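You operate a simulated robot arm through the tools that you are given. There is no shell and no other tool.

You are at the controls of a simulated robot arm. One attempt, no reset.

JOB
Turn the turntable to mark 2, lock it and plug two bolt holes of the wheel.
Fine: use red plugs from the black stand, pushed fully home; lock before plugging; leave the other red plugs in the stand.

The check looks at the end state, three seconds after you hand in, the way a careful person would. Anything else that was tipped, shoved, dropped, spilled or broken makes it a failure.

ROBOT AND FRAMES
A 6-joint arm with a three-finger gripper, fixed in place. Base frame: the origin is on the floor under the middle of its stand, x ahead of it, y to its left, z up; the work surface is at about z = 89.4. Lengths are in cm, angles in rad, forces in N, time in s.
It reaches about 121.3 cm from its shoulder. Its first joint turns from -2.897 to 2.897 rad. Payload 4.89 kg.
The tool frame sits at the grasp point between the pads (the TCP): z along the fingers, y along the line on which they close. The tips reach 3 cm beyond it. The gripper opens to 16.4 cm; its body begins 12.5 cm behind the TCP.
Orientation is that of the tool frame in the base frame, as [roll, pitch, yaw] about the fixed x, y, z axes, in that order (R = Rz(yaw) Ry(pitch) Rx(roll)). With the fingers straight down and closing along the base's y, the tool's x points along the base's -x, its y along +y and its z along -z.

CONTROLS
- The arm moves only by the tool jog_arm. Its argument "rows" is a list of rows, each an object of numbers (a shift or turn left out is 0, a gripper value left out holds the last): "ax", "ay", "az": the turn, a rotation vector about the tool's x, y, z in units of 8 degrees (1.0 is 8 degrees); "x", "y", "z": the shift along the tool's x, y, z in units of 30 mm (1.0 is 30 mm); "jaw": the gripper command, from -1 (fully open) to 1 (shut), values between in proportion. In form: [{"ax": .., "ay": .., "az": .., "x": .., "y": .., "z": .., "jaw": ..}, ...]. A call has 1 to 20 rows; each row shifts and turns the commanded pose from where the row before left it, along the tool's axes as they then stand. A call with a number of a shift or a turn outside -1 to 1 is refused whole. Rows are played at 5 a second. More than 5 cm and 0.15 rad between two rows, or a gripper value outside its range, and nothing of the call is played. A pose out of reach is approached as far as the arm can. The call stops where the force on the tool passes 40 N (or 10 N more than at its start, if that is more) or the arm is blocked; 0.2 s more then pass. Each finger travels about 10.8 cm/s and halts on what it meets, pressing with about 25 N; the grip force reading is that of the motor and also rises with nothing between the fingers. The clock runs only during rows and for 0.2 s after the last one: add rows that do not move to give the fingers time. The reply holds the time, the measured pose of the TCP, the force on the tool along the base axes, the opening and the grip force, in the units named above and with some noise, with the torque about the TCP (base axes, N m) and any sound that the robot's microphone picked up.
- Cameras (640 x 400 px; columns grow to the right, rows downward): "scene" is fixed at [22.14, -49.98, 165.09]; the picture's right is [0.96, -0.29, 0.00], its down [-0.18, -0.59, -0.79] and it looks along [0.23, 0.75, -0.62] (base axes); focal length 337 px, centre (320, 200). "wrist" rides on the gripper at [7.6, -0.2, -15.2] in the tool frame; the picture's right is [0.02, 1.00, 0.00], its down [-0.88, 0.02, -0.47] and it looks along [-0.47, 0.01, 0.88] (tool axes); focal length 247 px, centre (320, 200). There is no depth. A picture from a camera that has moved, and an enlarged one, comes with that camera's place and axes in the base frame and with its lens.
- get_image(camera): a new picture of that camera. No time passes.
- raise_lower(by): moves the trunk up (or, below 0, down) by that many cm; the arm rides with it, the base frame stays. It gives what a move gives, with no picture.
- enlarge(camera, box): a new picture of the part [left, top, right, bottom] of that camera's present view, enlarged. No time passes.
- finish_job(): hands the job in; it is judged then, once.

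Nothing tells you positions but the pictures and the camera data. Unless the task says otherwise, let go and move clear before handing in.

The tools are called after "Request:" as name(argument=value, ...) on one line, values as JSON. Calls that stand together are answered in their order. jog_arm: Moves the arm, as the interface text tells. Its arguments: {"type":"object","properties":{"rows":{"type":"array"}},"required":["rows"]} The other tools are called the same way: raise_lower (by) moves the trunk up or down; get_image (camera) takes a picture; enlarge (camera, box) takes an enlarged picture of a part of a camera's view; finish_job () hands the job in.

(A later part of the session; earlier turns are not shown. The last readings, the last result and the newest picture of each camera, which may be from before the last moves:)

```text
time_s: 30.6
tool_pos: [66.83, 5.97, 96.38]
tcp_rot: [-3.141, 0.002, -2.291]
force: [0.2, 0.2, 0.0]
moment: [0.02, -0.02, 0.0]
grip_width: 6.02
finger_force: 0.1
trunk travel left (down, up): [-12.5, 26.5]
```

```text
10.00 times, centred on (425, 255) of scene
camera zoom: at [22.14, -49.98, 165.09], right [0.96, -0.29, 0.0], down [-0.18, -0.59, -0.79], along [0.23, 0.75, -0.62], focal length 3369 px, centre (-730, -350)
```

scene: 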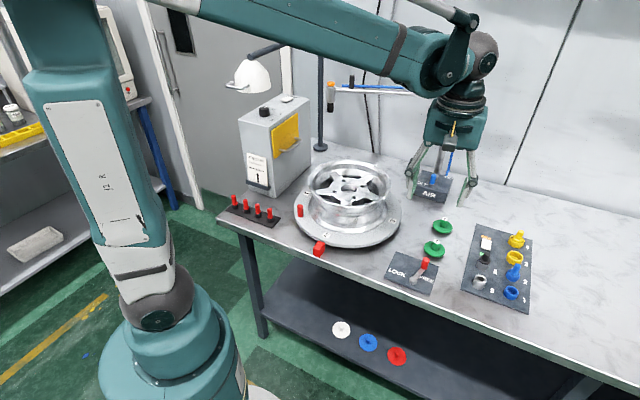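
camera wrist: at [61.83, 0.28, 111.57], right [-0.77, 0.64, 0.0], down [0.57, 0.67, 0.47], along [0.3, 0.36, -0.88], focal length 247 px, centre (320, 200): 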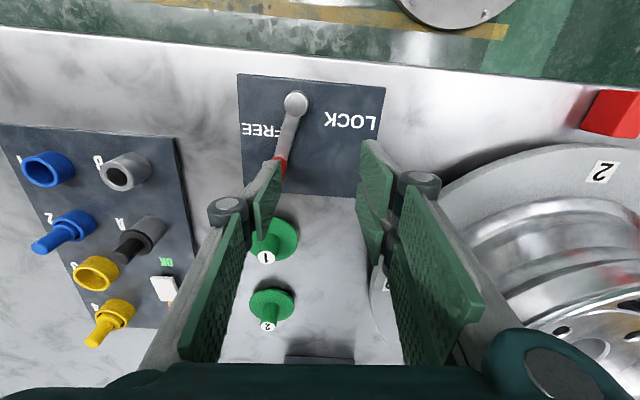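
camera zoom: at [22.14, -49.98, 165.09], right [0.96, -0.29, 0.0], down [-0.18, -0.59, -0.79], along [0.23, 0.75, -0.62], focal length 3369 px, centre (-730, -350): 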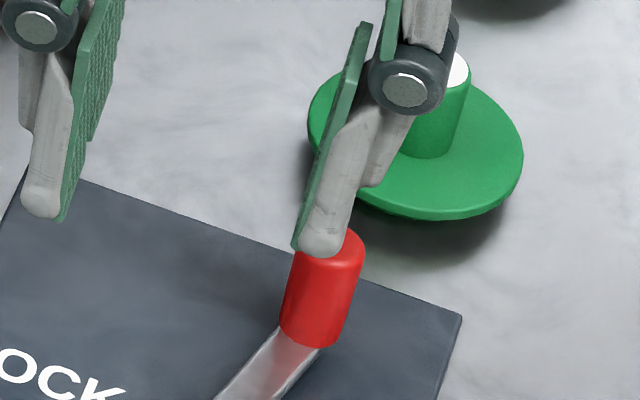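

The fingertip is sitting just above the handle top, so the handle is lower than I judged. I'll back off to straddle it again, go 1.5 cm deeper, and check.

Request:
jog_arm(rows=[{"y": -0.65, "x": 0.045}, {"y": -0.65, "x": 0.045}, {"z": 0.25}, {"z": 0.25}, {}])

Request:
enlarge(camera="wrist", box=[220, 80, 420, 260])

Request:
enlarge(camera="scene", box=[390, 225, 460, 285])

```text
time_s: 31.8
tool_pos: [69.67, 3.2, 94.86]
tcp_rot: [-3.141, 0.0, -2.291]
force: [-0.2, -0.1, 0.1]
moment: [0.0, 0.01, 0.0]
grip_width: 5.99
finger_force: 0.1
trunk travel left (down, up): [-12.5, 26.5]
```

```text
2.22 times, centred on (320, 170) of wrist
camera zoom: at [64.67, -2.59, 110.0], right [-0.77, 0.64, 0.0], down [0.57, 0.67, 0.47], along [0.3, 0.36, -0.88], focal length 549 px, centre (320, 267)
```

zoom: 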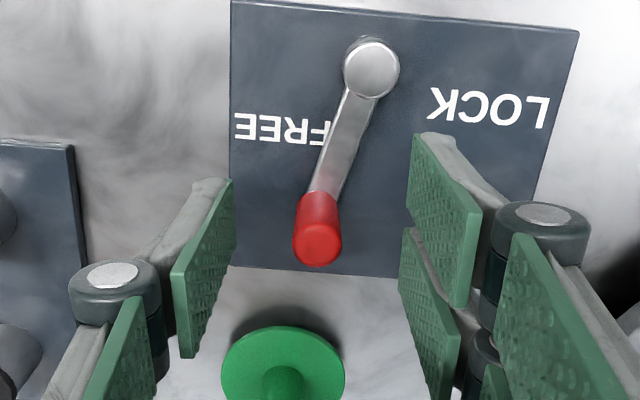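

```text
6.67 times, centred on (425, 255) of scene
camera zoom: at [22.14, -49.98, 165.09], right [0.96, -0.29, 0.0], down [-0.18, -0.59, -0.79], along [0.23, 0.75, -0.62], focal length 2246 px, centre (-380, -167)
```

zoom: 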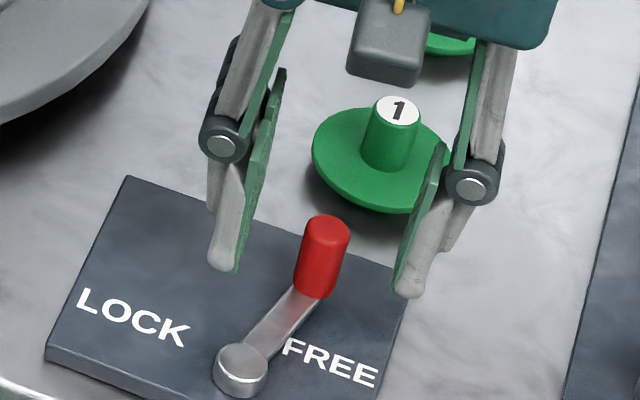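

Now the fingertips are down near the handle base on both sides. Pushing toward LOCK again in small steps.

Request:
jog_arm(rows=[{"y": 0.35}, {"y": 0.35}, {"y": 0.2, "x": -0.03}, {"y": 0.2, "x": -0.03}, {"y": 0.2, "x": -0.03}, {}])

Request:
enlarge(camera="wrist", box=[220, 80, 420, 260])

Request:
enlarge(camera="scene", box=[390, 225, 460, 285])

```text
time_s: 33.2
tool_pos: [66.97, 6.16, 94.82]
tcp_rot: [-3.141, -0.001, -2.292]
force: [1.1, 0.0, 6.9]
moment: [-0.11, -0.27, 0.01]
grip_width: 6.1
finger_force: 1.7
trunk travel left (down, up): [-12.5, 26.5]
```

```text
2.22 times, centred on (320, 170) of wrist
camera zoom: at [61.89, 0.32, 110.1], right [-0.77, 0.64, 0.0], down [0.57, 0.67, 0.47], along [0.3, 0.36, -0.88], focal length 549 px, centre (320, 267)
```

zoom: 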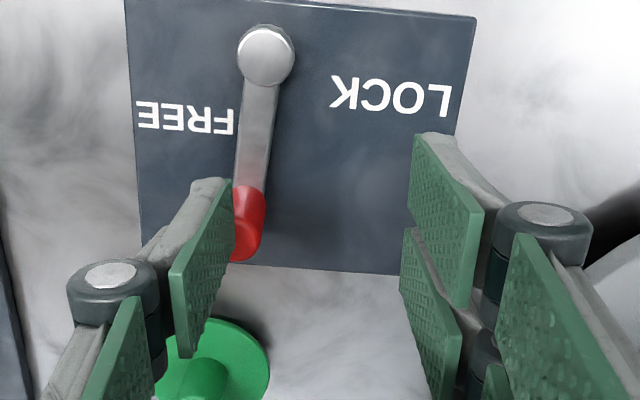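

```text
6.67 times, centred on (425, 255) of scene
camera zoom: at [22.14, -49.98, 165.09], right [0.96, -0.29, 0.0], down [-0.18, -0.59, -0.79], along [0.23, 0.75, -0.62], focal length 2246 px, centre (-380, -167)
```

zoom: 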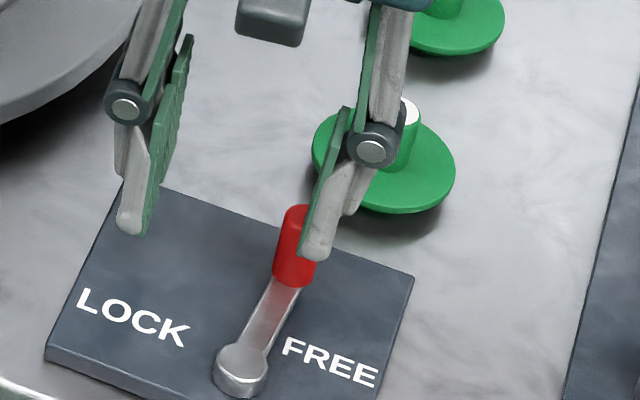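

The lever is moving. Continuing toward LOCK.

Request:
jog_arm(rows=[{"y": 0.2, "x": -0.01}, {"y": 0.2, "x": 0.01}, {"y": 0.2, "x": 0.03}, {"y": 0.2, "x": 0.05}, {}])

Request:
enlarge(camera="wrist", box=[220, 80, 420, 260])

Request:
enlarge(camera="scene", box=[380, 225, 450, 285])

```text
time_s: 34.4
tool_pos: [65.0, 7.55, 94.82]
tcp_rot: [3.141, 0.0, -2.292]
force: [-1.0, -0.3, 3.7]
moment: [-0.06, -0.12, -0.09]
grip_width: 6.02
finger_force: 0.0
trunk travel left (down, up): [-12.5, 26.5]
```

```text
2.22 times, centred on (320, 170) of wrist
camera zoom: at [59.94, 1.72, 110.11], right [-0.77, 0.64, 0.0], down [0.57, 0.67, 0.47], along [0.3, 0.36, -0.88], focal length 549 px, centre (320, 267)
```

zoom: 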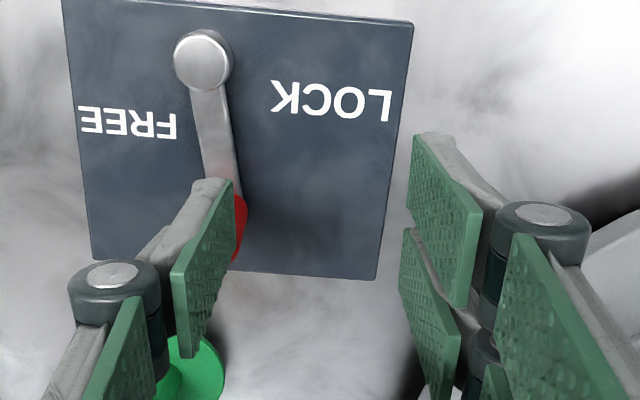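

```text
6.67 times, centred on (415, 255) of scene
camera zoom: at [22.14, -49.98, 165.09], right [0.96, -0.29, 0.0], down [-0.18, -0.59, -0.79], along [0.23, 0.75, -0.62], focal length 2246 px, centre (-313, -167)
```

zoom: 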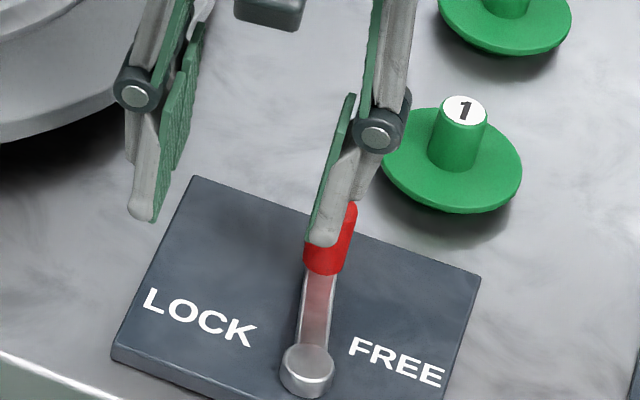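

The finger looks like it is riding over the lever rather than squarely behind the handle. I'll lift, step back and look at the lever's present position and height more carefully.

Request:
jog_arm(rows=[{"z": -0.5}, {"z": -1}, {"z": -0.5, "y": -0.5}, {"y": -0.5}, {}])

Request:
enlarge(camera="wrist", box=[220, 60, 420, 240])

Request:
enlarge(camera="scene", box=[380, 225, 450, 285])

```text
time_s: 35.6
tool_pos: [67.15, 5.46, 100.77]
tcp_rot: [3.14, -0.001, -2.292]
force: [-0.9, 0.2, 0.2]
moment: [-0.05, -0.01, 0.0]
grip_width: 6.0
finger_force: 0.0
trunk travel left (down, up): [-12.5, 26.5]
```

```text
2.22 times, centred on (320, 150) of wrist
camera zoom: at [62.12, -0.32, 115.99], right [-0.77, 0.64, 0.0], down [0.57, 0.67, 0.47], along [0.3, 0.36, -0.88], focal length 549 px, centre (320, 311)
```

zoom: 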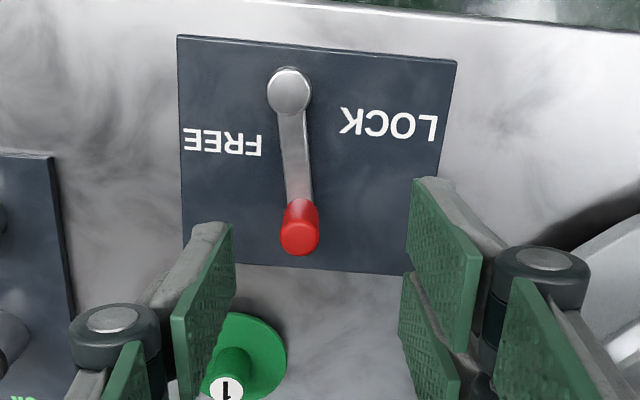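

```text
6.67 times, centred on (415, 255) of scene
camera zoom: at [22.14, -49.98, 165.09], right [0.96, -0.29, 0.0], down [-0.18, -0.59, -0.79], along [0.23, 0.75, -0.62], focal length 2246 px, centre (-313, -167)
```

zoom: 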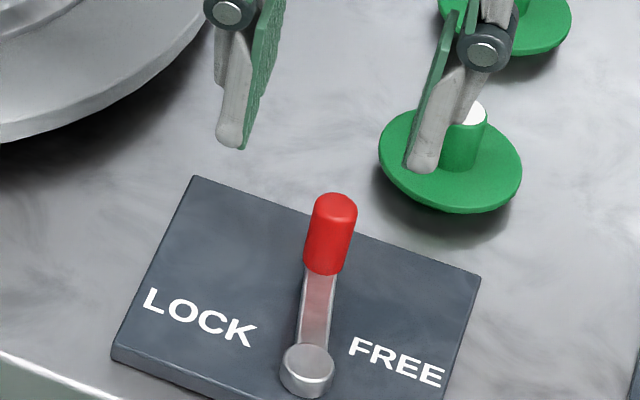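

The lever has moved roughly to mid-travel. I'll re-centre on the handle and go down again, deeper than before, in small steps while watching the force.

Request:
jog_arm(rows=[{"x": -0.2, "y": -0.2}, {"z": 1}, {"z": 0.97}, {"z": 0.1}, {"z": 0.1}, {"z": 0.1}, {}])

Request:
enlarge(camera="wrist", box=[220, 60, 420, 240])

Request:
enlarge(camera="scene", box=[380, 225, 450, 285])

```text
time_s: 37.2
tool_pos: [68.18, 5.55, 93.82]
tcp_rot: [-3.141, -0.001, -2.29]
force: [0.5, 1.0, 0.1]
moment: [-0.01, -0.06, 0.01]
grip_width: 6.01
finger_force: 0.0
trunk travel left (down, up): [-12.5, 26.5]
```

```text
2.22 times, centred on (320, 150) of wrist
camera zoom: at [63.06, -0.21, 109.22], right [-0.77, 0.64, 0.0], down [0.57, 0.67, 0.47], along [0.3, 0.36, -0.88], focal length 549 px, centre (320, 311)
```

zoom: 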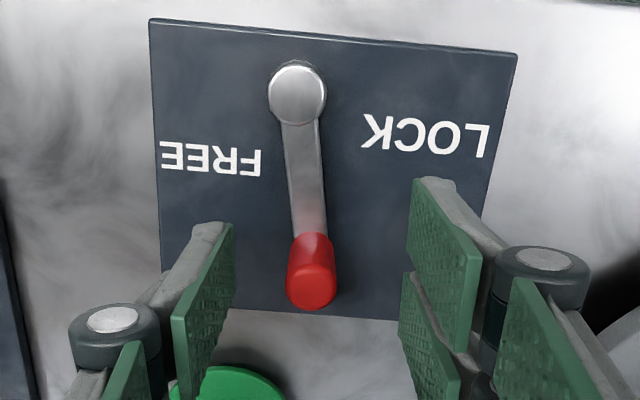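

```text
6.67 times, centred on (415, 255) of scene
camera zoom: at [22.14, -49.98, 165.09], right [0.96, -0.29, 0.0], down [-0.18, -0.59, -0.79], along [0.23, 0.75, -0.62], focal length 2246 px, centre (-313, -167)
```

zoom: 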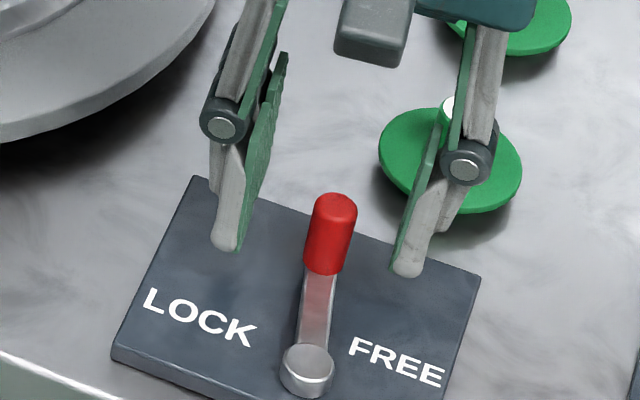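

Comparing the views, the handle top is near z 93.4 and it sits toward the inner edge of the pad, so the finger had slid off to the pivot side. I'll shift inward 1 cm so the pad meets the handle squarely and push again.

Request:
jog_arm(rows=[{"x": -0.333}, {"y": 0.3}, {"y": 0.3}, {"y": 0.15, "x": 0.02}, {"y": 0.15, "x": 0.03}, {"y": 0.15, "x": 0.03}, {}])

Request:
enlarge(camera="wrist", box=[220, 60, 420, 240])

Request:
enlarge(camera="scene", box=[380, 225, 450, 285])

```text
time_s: 38.8
tool_pos: [66.19, 8.17, 93.97]
tcp_rot: [3.141, -0.001, -2.293]
force: [0.2, 0.0, -0.1]
moment: [0.0, -0.02, -0.02]
grip_width: 6.0
finger_force: 0.0
trunk travel left (down, up): [-12.5, 26.5]
```

```text
2.22 times, centred on (320, 150) of wrist
camera zoom: at [61.15, 2.46, 109.28], right [-0.77, 0.64, 0.0], down [0.57, 0.67, 0.47], along [0.3, 0.36, -0.88], focal length 549 px, centre (320, 311)
```

zoom: 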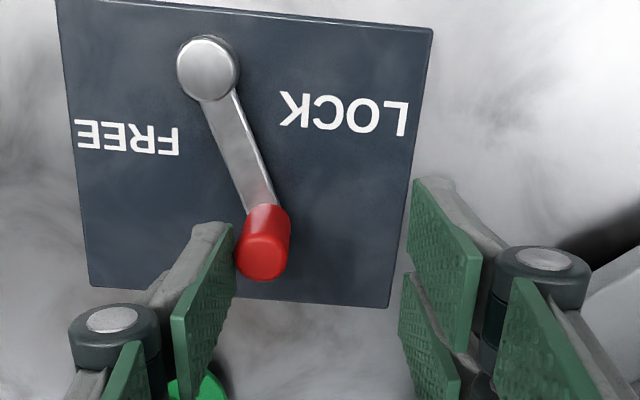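

```text
6.67 times, centred on (415, 255) of scene
camera zoom: at [22.14, -49.98, 165.09], right [0.96, -0.29, 0.0], down [-0.18, -0.59, -0.79], along [0.23, 0.75, -0.62], focal length 2246 px, centre (-313, -167)
```

zoom: 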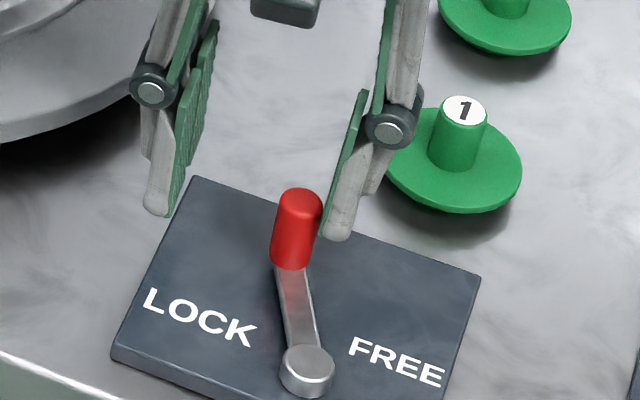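

The lever is now well past centre and moving with the finger. I'll keep pushing gently to see where it stops.

Request:
jog_arm(rows=[{"y": 0.15, "x": 0.04}, {"y": 0.15, "x": 0.05}, {"y": 0.15, "x": 0.06}, {}, {}])

Request:
enlarge(camera="wrist", box=[220, 60, 420, 240])

Request:
enlarge(camera="scene", box=[380, 225, 450, 285])

```text
time_s: 40.0
tool_pos: [64.94, 8.82, 94.05]
tcp_rot: [3.141, 0.0, -2.291]
force: [-0.2, 0.0, -0.6]
moment: [-0.01, 0.01, -0.01]
grip_width: 5.99
finger_force: 0.1
trunk travel left (down, up): [-12.5, 26.5]
```

```text
2.22 times, centred on (320, 150) of wrist
camera zoom: at [59.86, 2.98, 109.23], right [-0.77, 0.64, 0.0], down [0.57, 0.67, 0.47], along [0.3, 0.36, -0.88], focal length 549 px, centre (320, 311)
```

zoom: 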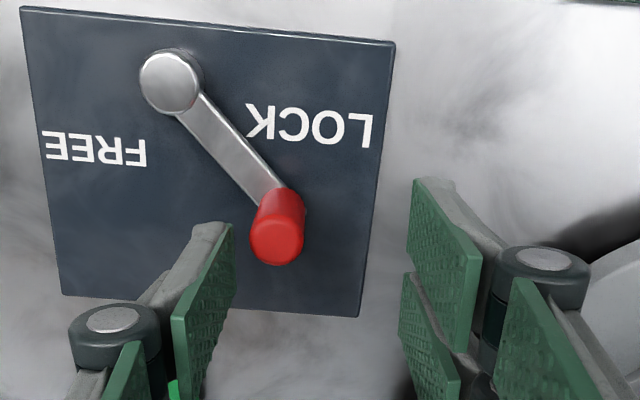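

```text
6.67 times, centred on (415, 255) of scene
camera zoom: at [22.14, -49.98, 165.09], right [0.96, -0.29, 0.0], down [-0.18, -0.59, -0.79], along [0.23, 0.75, -0.62], focal length 2246 px, centre (-313, -167)
```

zoom: 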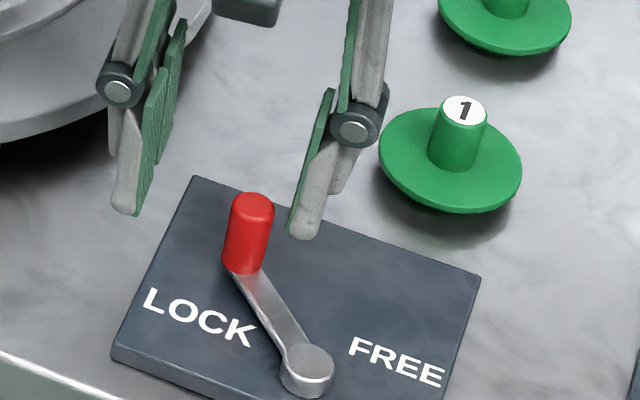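

The lever has swung ahead of the finger toward LOCK. I'll wait briefly, then push on to confirm it is against its stop.

Request:
jog_arm(rows=[{}, {}, {}])

Request:
enlarge(camera="scene", box=[380, 225, 450, 285])

Request:
jog_arm(rows=[{"y": 0.15, "x": 0.09}, {"y": 0.15, "x": 0.09}, {"y": 0.1, "x": 0.08}, {}])

Request:
enlarge(camera="wrist", box=[220, 60, 420, 240])

Request:
enlarge(camera="scene", box=[380, 225, 450, 285])

```text
time_s: 40.8
tool_pos: [65.01, 8.81, 94.03]
tcp_rot: [-3.14, 0.0, -2.293]
force: [0.4, -0.2, -0.2]
moment: [0.0, 0.01, -0.02]
grip_width: 6.02
finger_force: 0.1
trunk travel left (down, up): [-12.5, 26.5]
```

```text
6.67 times, centred on (415, 255) of scene
camera zoom: at [22.14, -49.98, 165.09], right [0.96, -0.29, 0.0], down [-0.18, -0.59, -0.79], along [0.23, 0.75, -0.62], focal length 2246 px, centre (-313, -167)
```

zoom: 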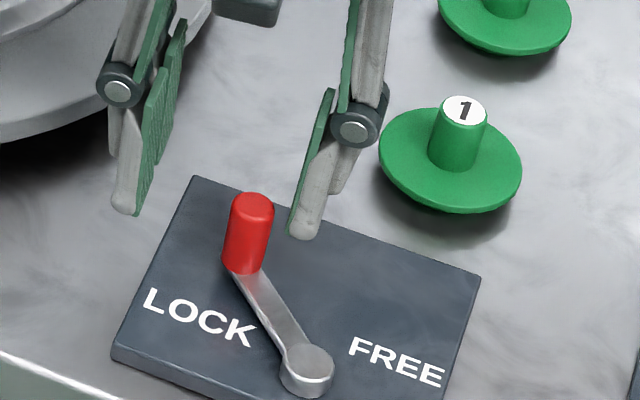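

```text
time_s: 41.8
tool_pos: [63.64, 9.01, 93.67]
tcp_rot: [3.141, 0.001, -2.293]
force: [19.1, -9.3, 1.4]
moment: [-0.23, -0.55, 0.2]
grip_width: 6.85
finger_force: 10.4
trunk travel left (down, up): [-12.5, 26.5]
```

```text
2.22 times, centred on (320, 150) of wrist
camera zoom: at [58.58, 3.12, 109.15], right [-0.77, 0.64, 0.0], down [0.57, 0.67, 0.47], along [0.3, 0.36, -0.88], focal length 549 px, centre (320, 311)
```

zoom: 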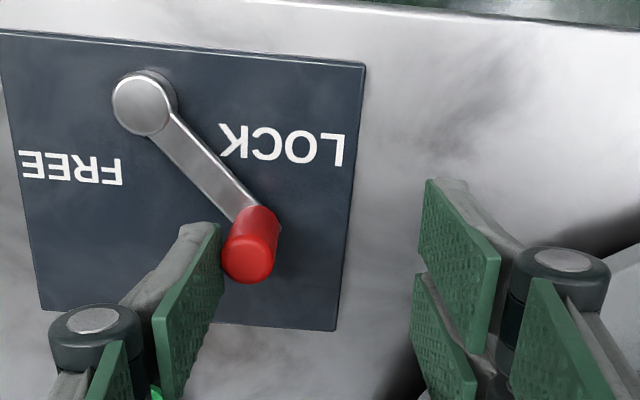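

```text
6.67 times, centred on (415, 255) of scene
camera zoom: at [22.14, -49.98, 165.09], right [0.96, -0.29, 0.0], down [-0.18, -0.59, -0.79], along [0.23, 0.75, -0.62], focal length 2246 px, centre (-313, -167)
```

zoom: 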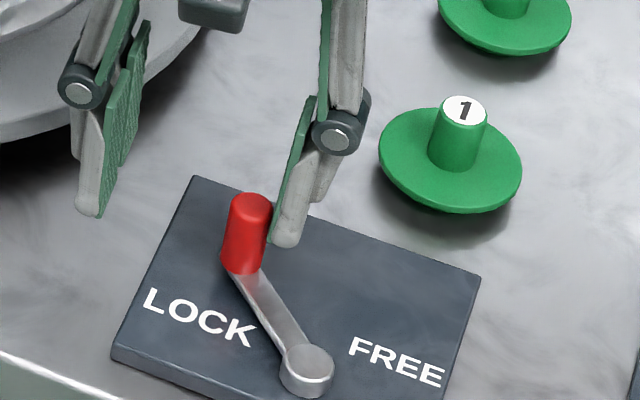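

The lever is hard against its LOCK stop (about 20 N with no further movement). I'll back off, lift clear, verify the lever and mark, then head to the plug stand.

Request:
jog_arm(rows=[{"y": -0.3}, {"y": -0.3}, {"z": -0.8}, {"z": -1}, {"z": -1}, {"z": -1}, {"z": -1}, {"z": -1}, {"z": -1}, {"z": -1}, {}])

Request:
enlarge(camera="scene", box=[290, 150, 450, 300])

Request:
get_image(camera="wrist")

```text
time_s: 44.2
tool_pos: [64.82, 7.87, 117.28]
tcp_rot: [3.141, 0.0, -2.291]
force: [0.3, -0.1, -0.8]
moment: [-0.05, -0.04, 0.0]
grip_width: 6.02
finger_force: 0.1
trunk travel left (down, up): [-12.5, 26.5]
```

```text
2.67 times, centred on (370, 225) of scene
camera zoom: at [22.14, -49.98, 165.09], right [0.96, -0.29, 0.0], down [-0.18, -0.59, -0.79], along [0.23, 0.75, -0.62], focal length 898 px, centre (187, 133)
```

zoom: 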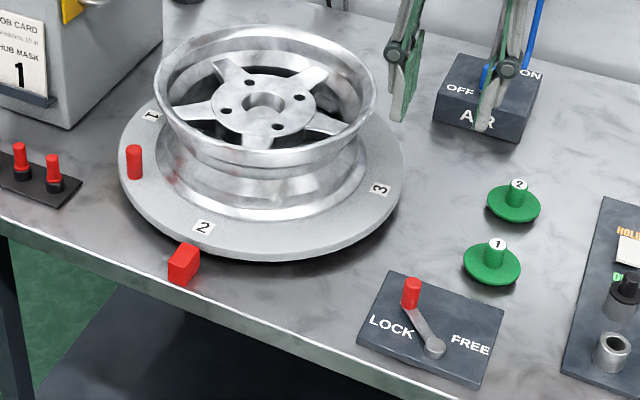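

```text
taken
camera wrist: at [59.76, 2.05, 132.51], right [-0.77, 0.64, 0.0], down [0.57, 0.67, 0.47], along [0.3, 0.36, -0.88], focal length 247 px, centre (320, 200)
```

wrist: 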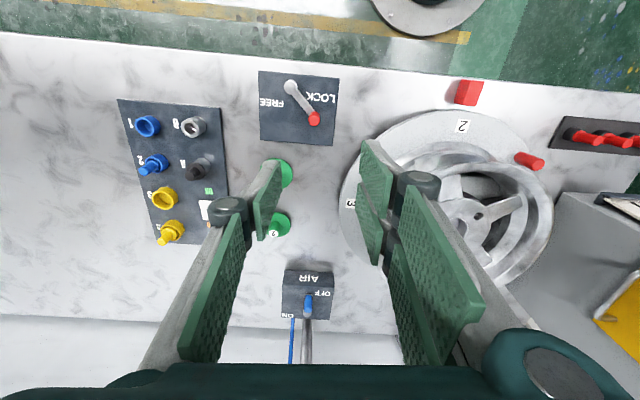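

Lever is at LOCK and mark 2 is at the pointer. Now traversing at height to the plug stand and turning the gripper to close across the row.

Request:
jog_arm(rows=[{"y": 0.989}, {"y": 0.989}, {"y": 0.989}, {"y": 0.989}, {"y": 0.989}, {"y": 0.989}, {"y": 0.989}, {"y": 0.989}, {"y": 0.989}, {"y": 0.989}, {"y": 0.989}, {"y": 0.989}, {"y": 0.989}, {"y": 0.989}, {"y": 0.9}, {}])

Request:
jog_arm(rows=[{"az": 0.958}, {"az": 0.958}, {"az": 0.958}, {"az": 0.958}, {"az": 0.958}, {"az": 0.958}, {"az": 0.958}, {"az": 0.958}, {"az": 0.958}, {"az": 0.958}, {"az": 0.958}, {"az": 0.958}, {}])

Request:
get_image(camera="wrist")

Request:
get_image(camera="scene")

```text
time_s: 47.6
tool_pos: [31.42, 36.98, 117.47]
tcp_rot: [3.141, 0.0, -2.293]
force: [-0.2, -0.3, 0.7]
moment: [0.0, 0.03, -0.01]
grip_width: 5.99
finger_force: 0.1
trunk travel left (down, up): [-12.5, 26.5]
```

```text
time_s: 50.4
tool_pos: [31.5, 36.9, 117.24]
tcp_rot: [-3.141, 0.001, 2.385]
force: [0.5, 0.1, -0.1]
moment: [-0.02, -0.01, -0.01]
grip_width: 5.98
finger_force: 0.0
trunk travel left (down, up): [-12.5, 26.5]
```

```text
taken
camera wrist: at [25.75, 42.15, 132.62], right [0.67, 0.74, 0.0], down [0.65, -0.59, 0.47], along [0.35, -0.32, -0.88], focal length 247 px, centre (320, 200)
```

wrist: 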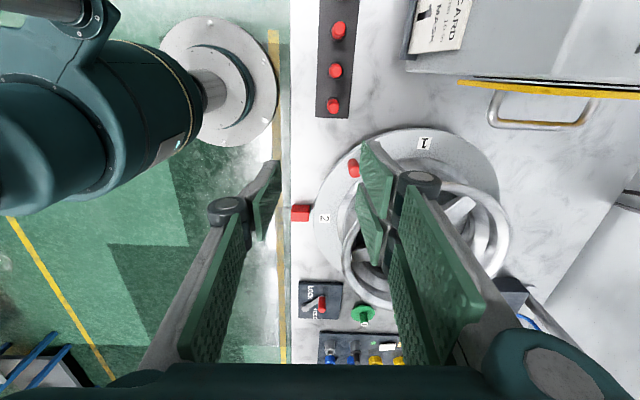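

```text
taken
```

scene: 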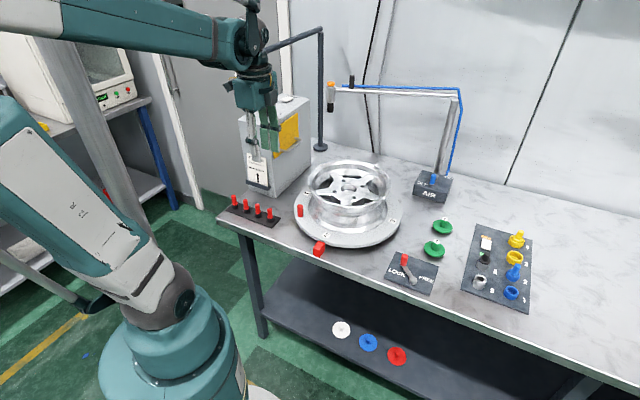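

The plug row lines up vertically in the view. I'll shift over the nearest plug and come partway down to look closer.

Request:
jog_arm(rows=[{"x": 0.5, "y": 0.3}, {"x": 0.46, "y": 0.28}, {"z": 1}, {"z": 1}, {"z": 1}, {"z": 0.7}, {}])

Request:
get_image(camera="wrist")

Request:
enlarge(camera="scene", box=[220, 160, 310, 240])

```text
time_s: 52.0
tool_pos: [30.59, 40.24, 106.21]
tcp_rot: [-3.141, 0.0, 2.388]
force: [0.0, 0.1, 0.0]
moment: [-0.01, -0.01, 0.01]
grip_width: 6.01
finger_force: 0.0
trunk travel left (down, up): [-12.5, 26.5]
```

```text
taken
camera wrist: at [24.82, 45.37, 121.6], right [0.67, 0.74, 0.0], down [0.66, -0.59, 0.47], along [0.35, -0.32, -0.88], focal length 247 px, centre (320, 200)
```

wrist: 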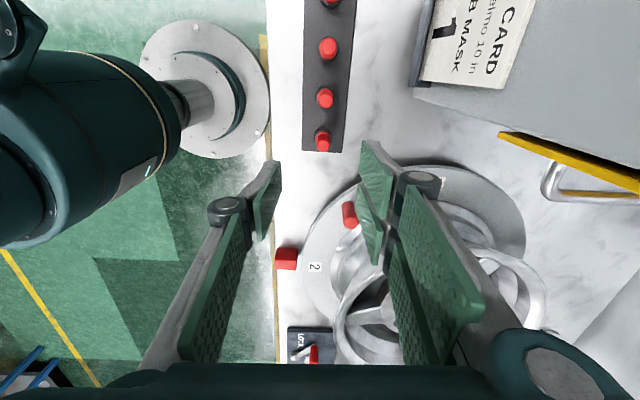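

```text
5.00 times, centred on (265, 200) of scene
camera zoom: at [22.14, -49.98, 165.09], right [0.96, -0.29, 0.0], down [-0.18, -0.59, -0.79], along [0.23, 0.75, -0.62], focal length 1684 px, centre (595, 200)
```

zoom: 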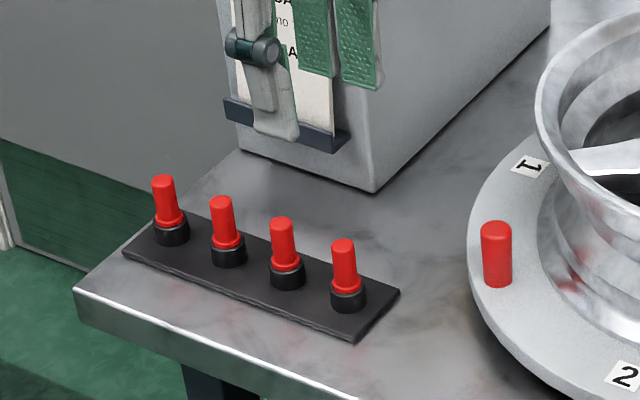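

Request:
enlarge(camera="wrist", box=[260, 60, 400, 180])

```text
3.33 times, centred on (330, 120) of wrist
camera zoom: at [24.82, 45.37, 121.6], right [0.67, 0.74, 0.0], down [0.66, -0.59, 0.47], along [0.35, -0.32, -0.88], focal length 823 px, centre (287, 467)
```

zoom: 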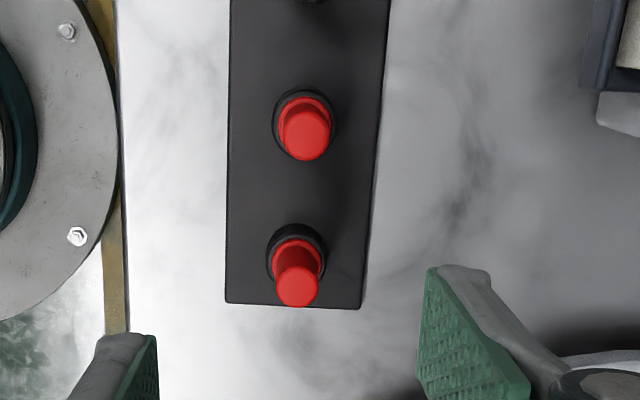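

Plug top works out near z 94.3, almost on the grasp axis. I'll centre on it and go down until the fingertips are just above its top, then compare heights in both views.

Request:
jog_arm(rows=[{"y": 0.1}, {"z": 0.9}, {"z": 0.9}, {"z": 0.6}, {}])

Request:
enlarge(camera="wrist", box=[220, 80, 420, 240])

Request:
enlarge(camera="scene", box=[235, 165, 305, 225])

```text
time_s: 53.2
tool_pos: [30.99, 40.54, 98.91]
tcp_rot: [-3.141, 0.0, 2.386]
force: [-0.1, -1.2, 0.2]
moment: [-0.04, 0.04, 0.01]
grip_width: 6.0
finger_force: 0.0
trunk travel left (down, up): [-12.5, 26.5]
```

```text
2.50 times, centred on (320, 160) of wrist
camera zoom: at [25.09, 45.61, 114.26], right [0.67, 0.74, 0.0], down [0.66, -0.59, 0.47], along [0.35, -0.32, -0.88], focal length 617 px, centre (320, 300)
```

zoom: 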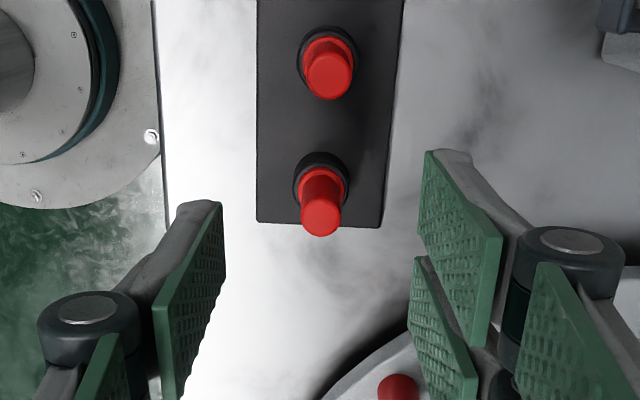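

```text
6.67 times, centred on (270, 195) of scene
camera zoom: at [22.14, -49.98, 165.09], right [0.96, -0.29, 0.0], down [-0.18, -0.59, -0.79], along [0.23, 0.75, -0.62], focal length 2246 px, centre (653, 233)
```

zoom: 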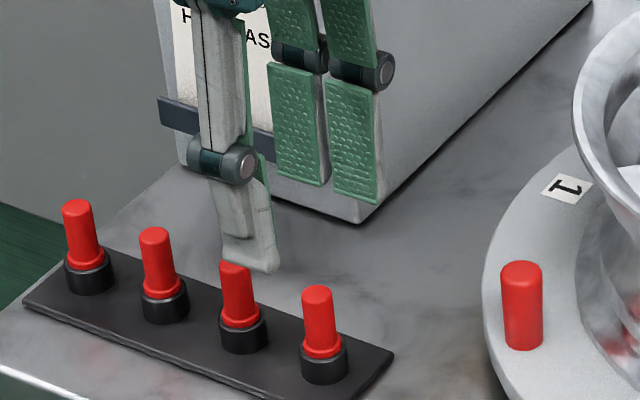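

Cross-checking both cameras with the known fingertip positions puts the plug top nearer z 92–93, slightly toward tool −x. I'll nudge that way and lower a few centimetres, then re-check.

Request:
jog_arm(rows=[{"x": -0.11}, {"z": 0.6}, {"z": 0.6}, {}])

Request:
enlarge(camera="wrist", box=[220, 80, 420, 240])

Request:
enlarge(camera="scene", box=[235, 165, 305, 225])

```text
time_s: 54.2
tool_pos: [31.16, 40.15, 95.38]
tcp_rot: [-3.141, 0.001, 2.387]
force: [-0.3, 0.3, 0.2]
moment: [-0.01, 0.03, 0.04]
grip_width: 6.01
finger_force: 0.1
trunk travel left (down, up): [-12.5, 26.5]
```

```text
2.50 times, centred on (320, 160) of wrist
camera zoom: at [25.3, 45.43, 110.62], right [0.67, 0.74, 0.0], down [0.66, -0.59, 0.47], along [0.35, -0.32, -0.88], focal length 617 px, centre (320, 300)
```

zoom: 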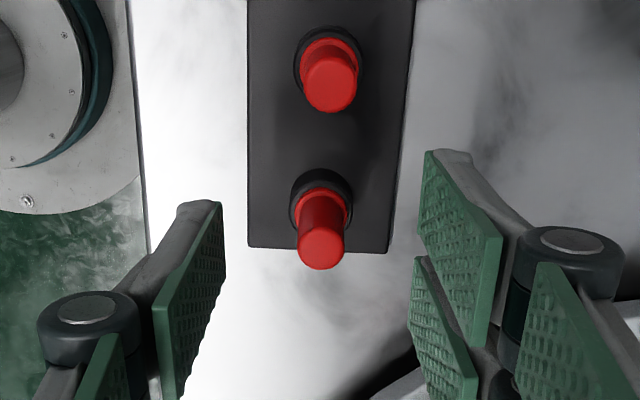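

```text
6.67 times, centred on (270, 195) of scene
camera zoom: at [22.14, -49.98, 165.09], right [0.96, -0.29, 0.0], down [-0.18, -0.59, -0.79], along [0.23, 0.75, -0.62], focal length 2246 px, centre (653, 233)
```

zoom: 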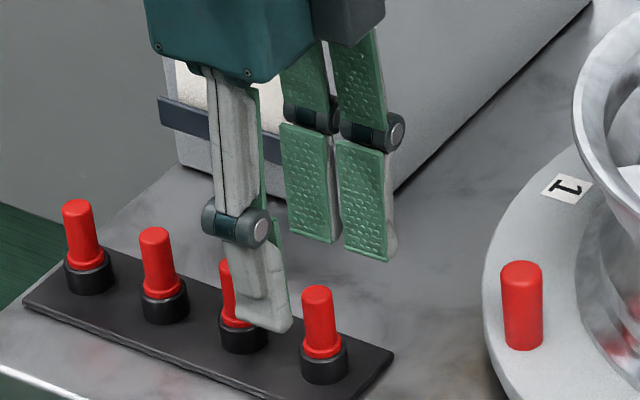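

The plug is centred between the fingers. I'll go down another 2 cm and compare the fingertip level with the plug's flange.

Request:
jog_arm(rows=[{"z": 0.33}, {"z": 0.33}, {}])

Request:
enlarge(camera="wrist", box=[220, 100, 420, 260])

Request:
enlarge(camera="scene", box=[245, 175, 295, 225])

```text
time_s: 55.0
tool_pos: [31.1, 40.15, 93.47]
tcp_rot: [-3.141, 0.0, 2.387]
force: [-0.1, 0.5, 0.4]
moment: [0.02, 0.0, -0.01]
grip_width: 5.99
finger_force: 0.1
trunk travel left (down, up): [-12.5, 26.5]
```

```text
2.50 times, centred on (320, 180) of wrist
camera zoom: at [25.29, 45.43, 108.73], right [0.67, 0.74, 0.0], down [0.66, -0.59, 0.47], along [0.35, -0.32, -0.88], focal length 617 px, centre (320, 250)
```

zoom: 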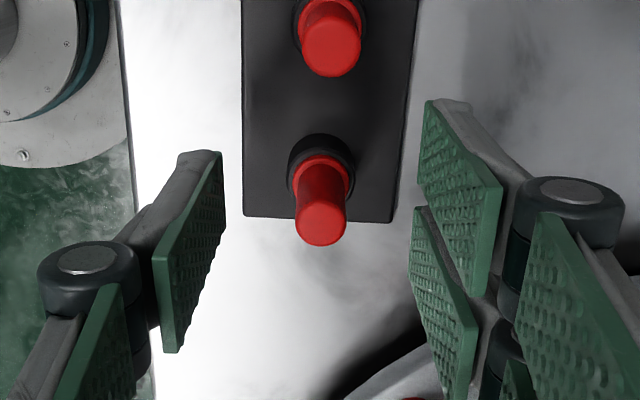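

```text
8.00 times, centred on (270, 200) of scene
camera zoom: at [22.14, -49.98, 165.09], right [0.96, -0.29, 0.0], down [-0.18, -0.59, -0.79], along [0.23, 0.75, -0.62], focal length 2695 px, centre (720, 200)
```

zoom: 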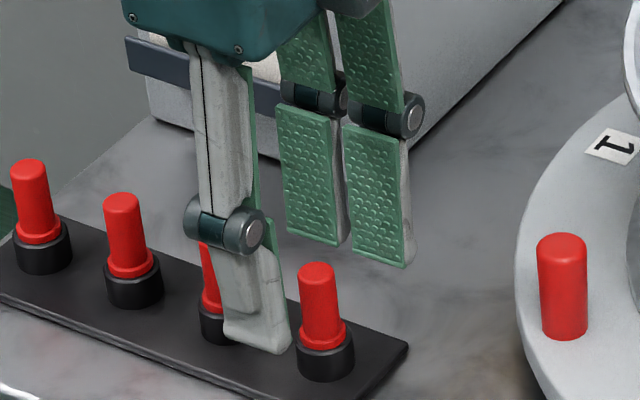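

The tips are now about 1.7 cm above the flange and the plug sits about 0.5 cm toward tool −x. I'll correct that and go down 1.3 cm, leaving the tips just above the flange.

Request:
jog_arm(rows=[{"x": -0.15}, {"z": 0.22}, {"z": 0.21}, {}])

Request:
enlarge(camera="wrist", box=[220, 100, 420, 260])

Request:
enlarge(camera="scene", box=[245, 175, 295, 225])

```text
time_s: 56.0
tool_pos: [31.36, 39.96, 92.2]
tcp_rot: [3.141, 0.001, 2.386]
force: [-1.0, 0.3, -0.5]
moment: [0.0, 0.0, -0.01]
grip_width: 5.98
finger_force: 0.0
trunk travel left (down, up): [-12.5, 26.5]
```

```text
2.50 times, centred on (320, 180) of wrist
camera zoom: at [25.59, 45.05, 107.47], right [0.67, 0.74, 0.0], down [0.66, -0.59, 0.47], along [0.35, -0.32, -0.88], focal length 617 px, centre (320, 250)
```

zoom: 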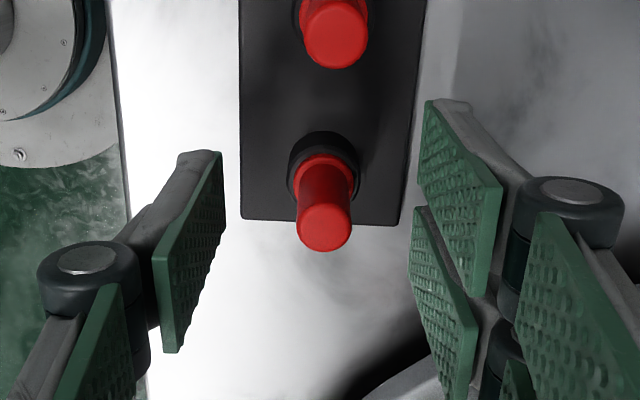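

```text
8.00 times, centred on (270, 200) of scene
camera zoom: at [22.14, -49.98, 165.09], right [0.96, -0.29, 0.0], down [-0.18, -0.59, -0.79], along [0.23, 0.75, -0.62], focal length 2695 px, centre (720, 200)
```

zoom: 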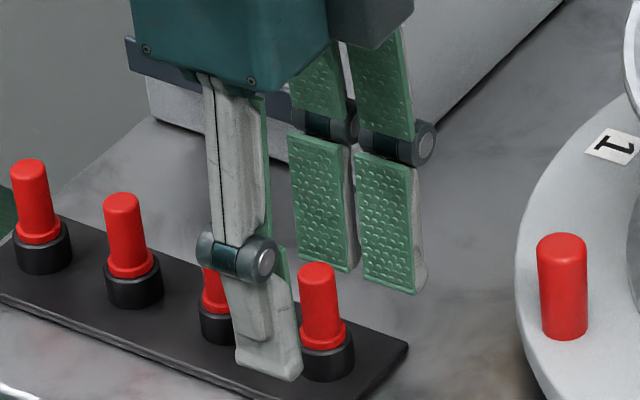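

The tips are just above the flange and the plug is centred. Closing the gripper on it.

Request:
jog_arm(rows=[{"jaw": 0.6}, {"jaw": 1}, {}, {}, {}])

Request:
enlarge(camera="wrist", box=[220, 100, 420, 260])

Request:
enlarge(camera="scene", box=[245, 175, 295, 225])

```text
time_s: 57.2
tool_pos: [31.43, 39.75, 92.24]
tcp_rot: [-3.142, 0.0, 2.386]
force: [-0.2, -0.2, -0.4]
moment: [-0.03, 0.01, 0.01]
grip_width: 1.26
finger_force: 24.9
trunk travel left (down, up): [-12.5, 26.5]
```

```text
2.50 times, centred on (320, 180) of wrist
camera zoom: at [25.59, 45.05, 107.48], right [0.67, 0.74, 0.0], down [0.66, -0.59, 0.47], along [0.35, -0.32, -0.88], focal length 617 px, centre (320, 250)
```

zoom: 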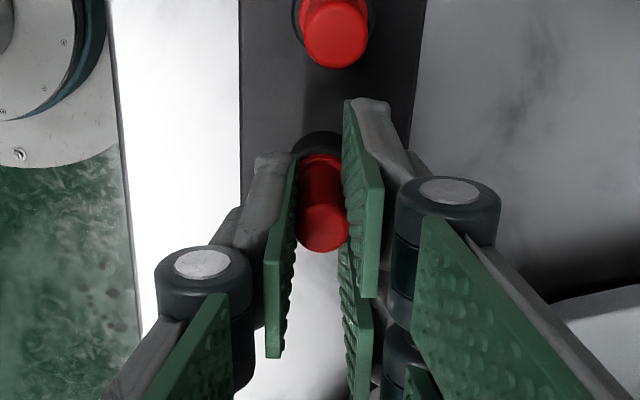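

```text
8.00 times, centred on (270, 200) of scene
camera zoom: at [22.14, -49.98, 165.09], right [0.96, -0.29, 0.0], down [-0.18, -0.59, -0.79], along [0.23, 0.75, -0.62], focal length 2695 px, centre (720, 200)
```

zoom: 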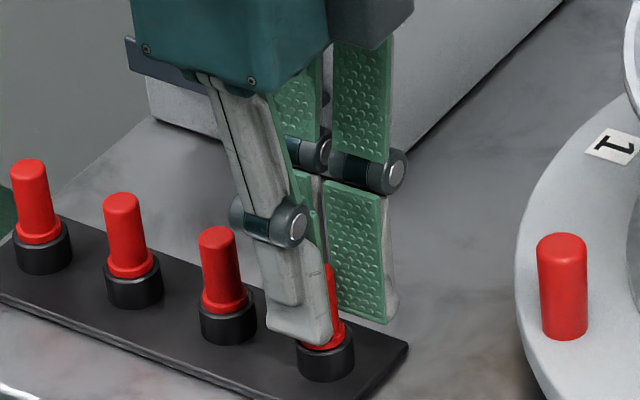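

Gripped: 1.26 cm opening at 25 N. I'll lift straight up and confirm the plug came with it.

Request:
jog_arm(rows=[{"z": -0.2}, {"z": -0.3}, {"z": -0.5}, {"z": -0.5}, {"z": -0.5}, {}])

Request:
enlarge(camera="wrist", box=[220, 80, 420, 240])

Request:
enlarge(camera="scene", box=[235, 155, 305, 225])

```text
time_s: 58.6
tool_pos: [31.4, 39.91, 98.06]
tcp_rot: [-3.141, -0.001, 2.388]
force: [0.5, -0.2, 0.0]
moment: [0.02, -0.03, 0.02]
grip_width: 1.29
finger_force: 24.8
trunk travel left (down, up): [-12.5, 26.5]
```

```text
2.50 times, centred on (320, 160) of wrist
camera zoom: at [25.68, 45.13, 113.43], right [0.67, 0.74, 0.0], down [0.66, -0.59, 0.47], along [0.35, -0.32, -0.88], focal length 617 px, centre (320, 300)
```

zoom: 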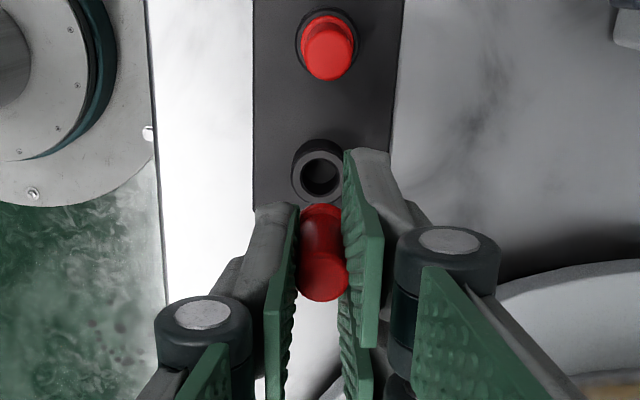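

```text
5.71 times, centred on (270, 190) of scene
camera zoom: at [22.14, -49.98, 165.09], right [0.96, -0.29, 0.0], down [-0.18, -0.59, -0.79], along [0.23, 0.75, -0.62], focal length 1925 px, centre (606, 257)
```

zoom: 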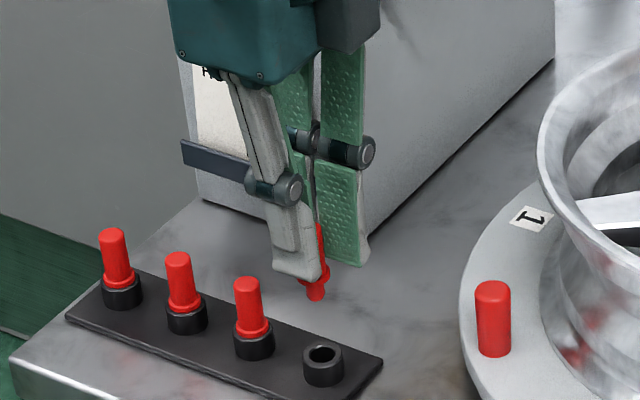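

The plug is out and held upright. I'll take a close look at its stem, then raise and carry it to the wheel.

Request:
enlarge(camera="scene", box=[260, 175, 290, 200])

Request:
jog_arm(rows=[{"z": -1}, {"z": -1}, {"z": -1}, {"z": -1}, {"z": -0.7}, {}])

Request:
get_image(camera="wrist")

Request:
get_image(camera="scene")

```text
16.00 times, centred on (275, 188) of scene
camera zoom: at [22.14, -49.98, 165.09], right [0.96, -0.29, 0.0], down [-0.18, -0.59, -0.79], along [0.23, 0.75, -0.62], focal length 5390 px, centre (1040, 400)
```

zoom: 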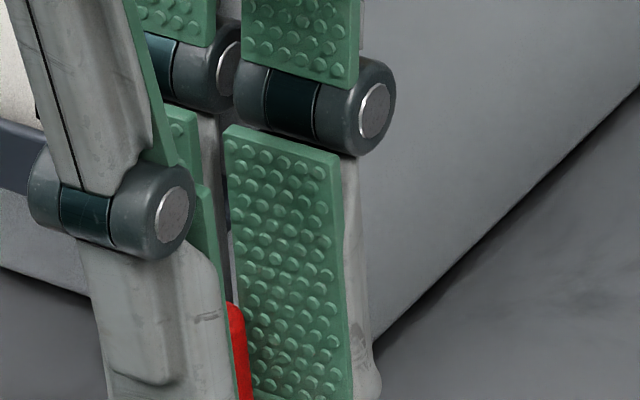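

```text
time_s: 60.0
tool_pos: [31.56, 39.88, 112.31]
tcp_rot: [-3.141, 0.001, 2.388]
force: [-0.5, -0.7, 0.9]
moment: [0.05, 0.01, 0.02]
grip_width: 1.29
finger_force: 24.7
trunk travel left (down, up): [-12.5, 26.5]
```

```text
taken
camera wrist: at [25.77, 44.98, 127.69], right [0.67, 0.74, 0.0], down [0.66, -0.59, 0.47], along [0.35, -0.32, -0.88], focal length 247 px, centre (320, 200)
```

wrist: 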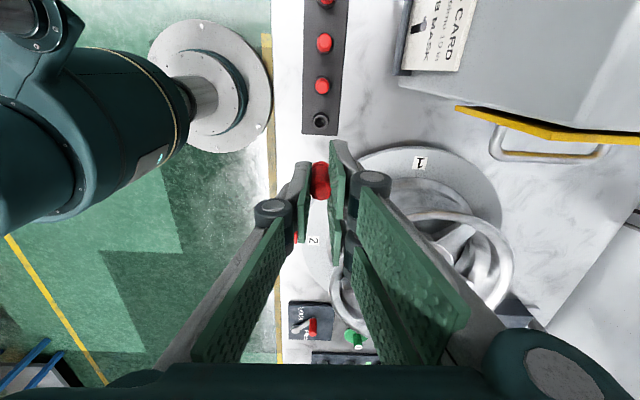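

```text
taken
```

scene: 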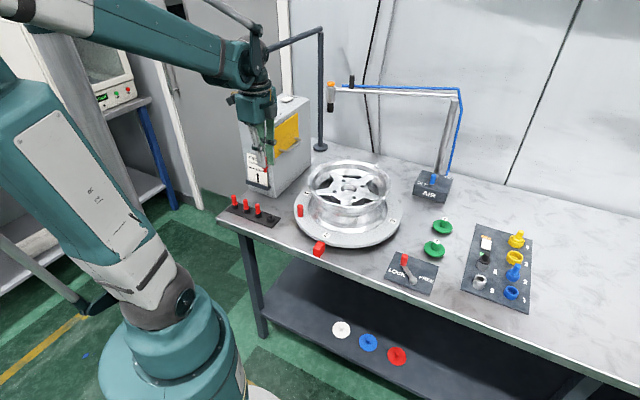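

The plug is held square on the tool axis. The empty socket below me is a handy calibration target for the wrist camera, so I'll enlarge it before moving on.

Request:
enlarge(camera="wrist", box=[290, 90, 350, 210])

Request:
enlarge(camera="scene", box=[245, 145, 285, 195])

```text
3.33 times, centred on (320, 150) of wrist
camera zoom: at [25.77, 44.98, 127.69], right [0.67, 0.74, 0.0], down [0.66, -0.59, 0.47], along [0.35, -0.32, -0.88], focal length 823 px, centre (320, 367)
```

zoom: 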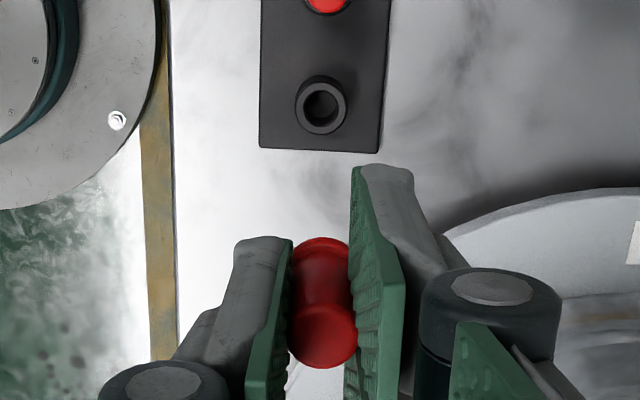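

```text
8.00 times, centred on (265, 170) of scene
camera zoom: at [22.14, -49.98, 165.09], right [0.96, -0.29, 0.0], down [-0.18, -0.59, -0.79], along [0.23, 0.75, -0.62], focal length 2695 px, centre (760, 440)
```

zoom: 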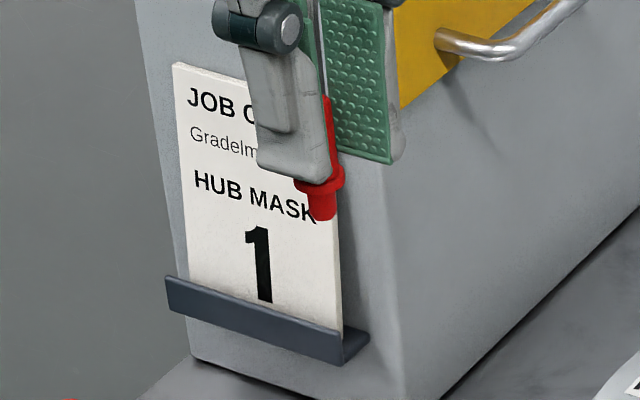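

The camera agrees well with a plug on the tool axis, and the socket gives me a reference for where a hole should appear when aligned. I'll carry the plug to above the wheel's nearer hole at about (53.6, 36) and turn the gripper so the scene camera sees the plug between the fingers.

Request:
jog_arm(rows=[{"z": -0.7}, {"x": -0.779, "y": 0.511}, {"x": -0.779, "y": 0.511}, {"x": -0.779, "y": 0.511}, {"x": -0.779, "y": 0.511}, {"x": -0.779, "y": 0.511}, {"x": -0.779, "y": 0.511}, {"x": -0.779, "y": 0.511}, {"x": -0.779, "y": 0.511}, {}])

Request:
jog_arm(rows=[{"az": -0.967}, {"az": -0.967}, {"az": -0.967}, {"az": -0.967}, {"az": -0.967}, {"az": -0.967}, {"az": -0.967}, {"az": -0.967}, {"az": -0.967}, {"az": -0.967}, {"az": -0.967}, {"az": -0.967}, {"az": -0.967}, {"az": -0.967}, {"az": -0.967}, {}])

Request:
get_image(camera="wrist")

Request:
get_image(camera="scene")

```text
time_s: 60.6
tool_pos: [32.83, 39.32, 114.33]
tcp_rot: [-3.139, -0.001, 2.392]
force: [-7.9, -7.1, 3.0]
moment: [1.37, -1.21, 0.78]
grip_width: 1.27
finger_force: 25.1
trunk travel left (down, up): [-12.5, 26.5]
stopped in row 2: the force on the tool passed its limit at 59 N (the readings are from after the stop); the commanded pose is now the measured one
```

```text
time_s: 64.0
tool_pos: [33.03, 39.5, 114.37]
tcp_rot: [3.138, -0.002, -1.863]
force: [0.0, -0.6, 0.6]
moment: [-0.01, 0.0, 0.0]
grip_width: 1.27
finger_force: 24.8
trunk travel left (down, up): [-12.5, 26.5]
```

```text
taken
camera wrist: at [30.91, 32.23, 129.68], right [-0.96, 0.27, 0.0], down [0.24, 0.85, 0.47], along [0.12, 0.45, -0.88], focal length 247 px, centre (320, 200)
```

wrist: 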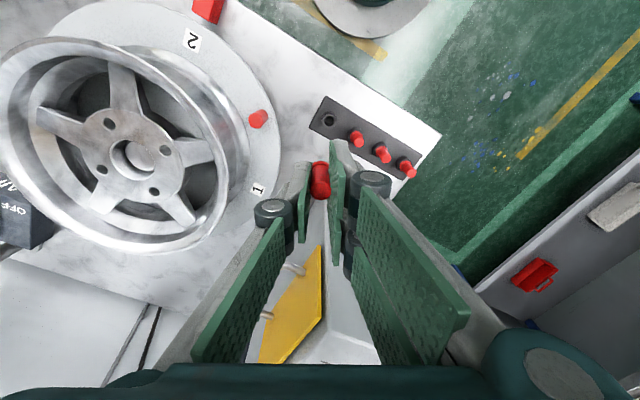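

```text
taken
```

scene: 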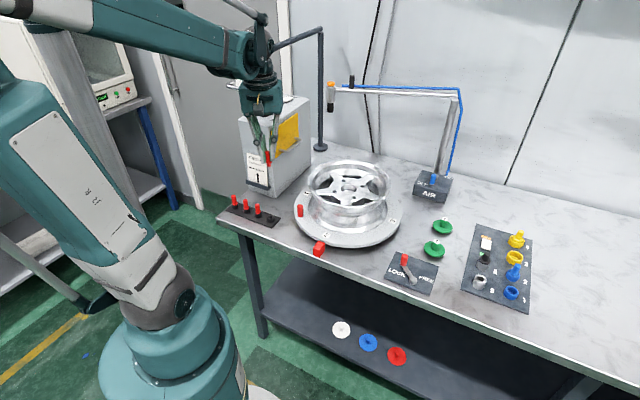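

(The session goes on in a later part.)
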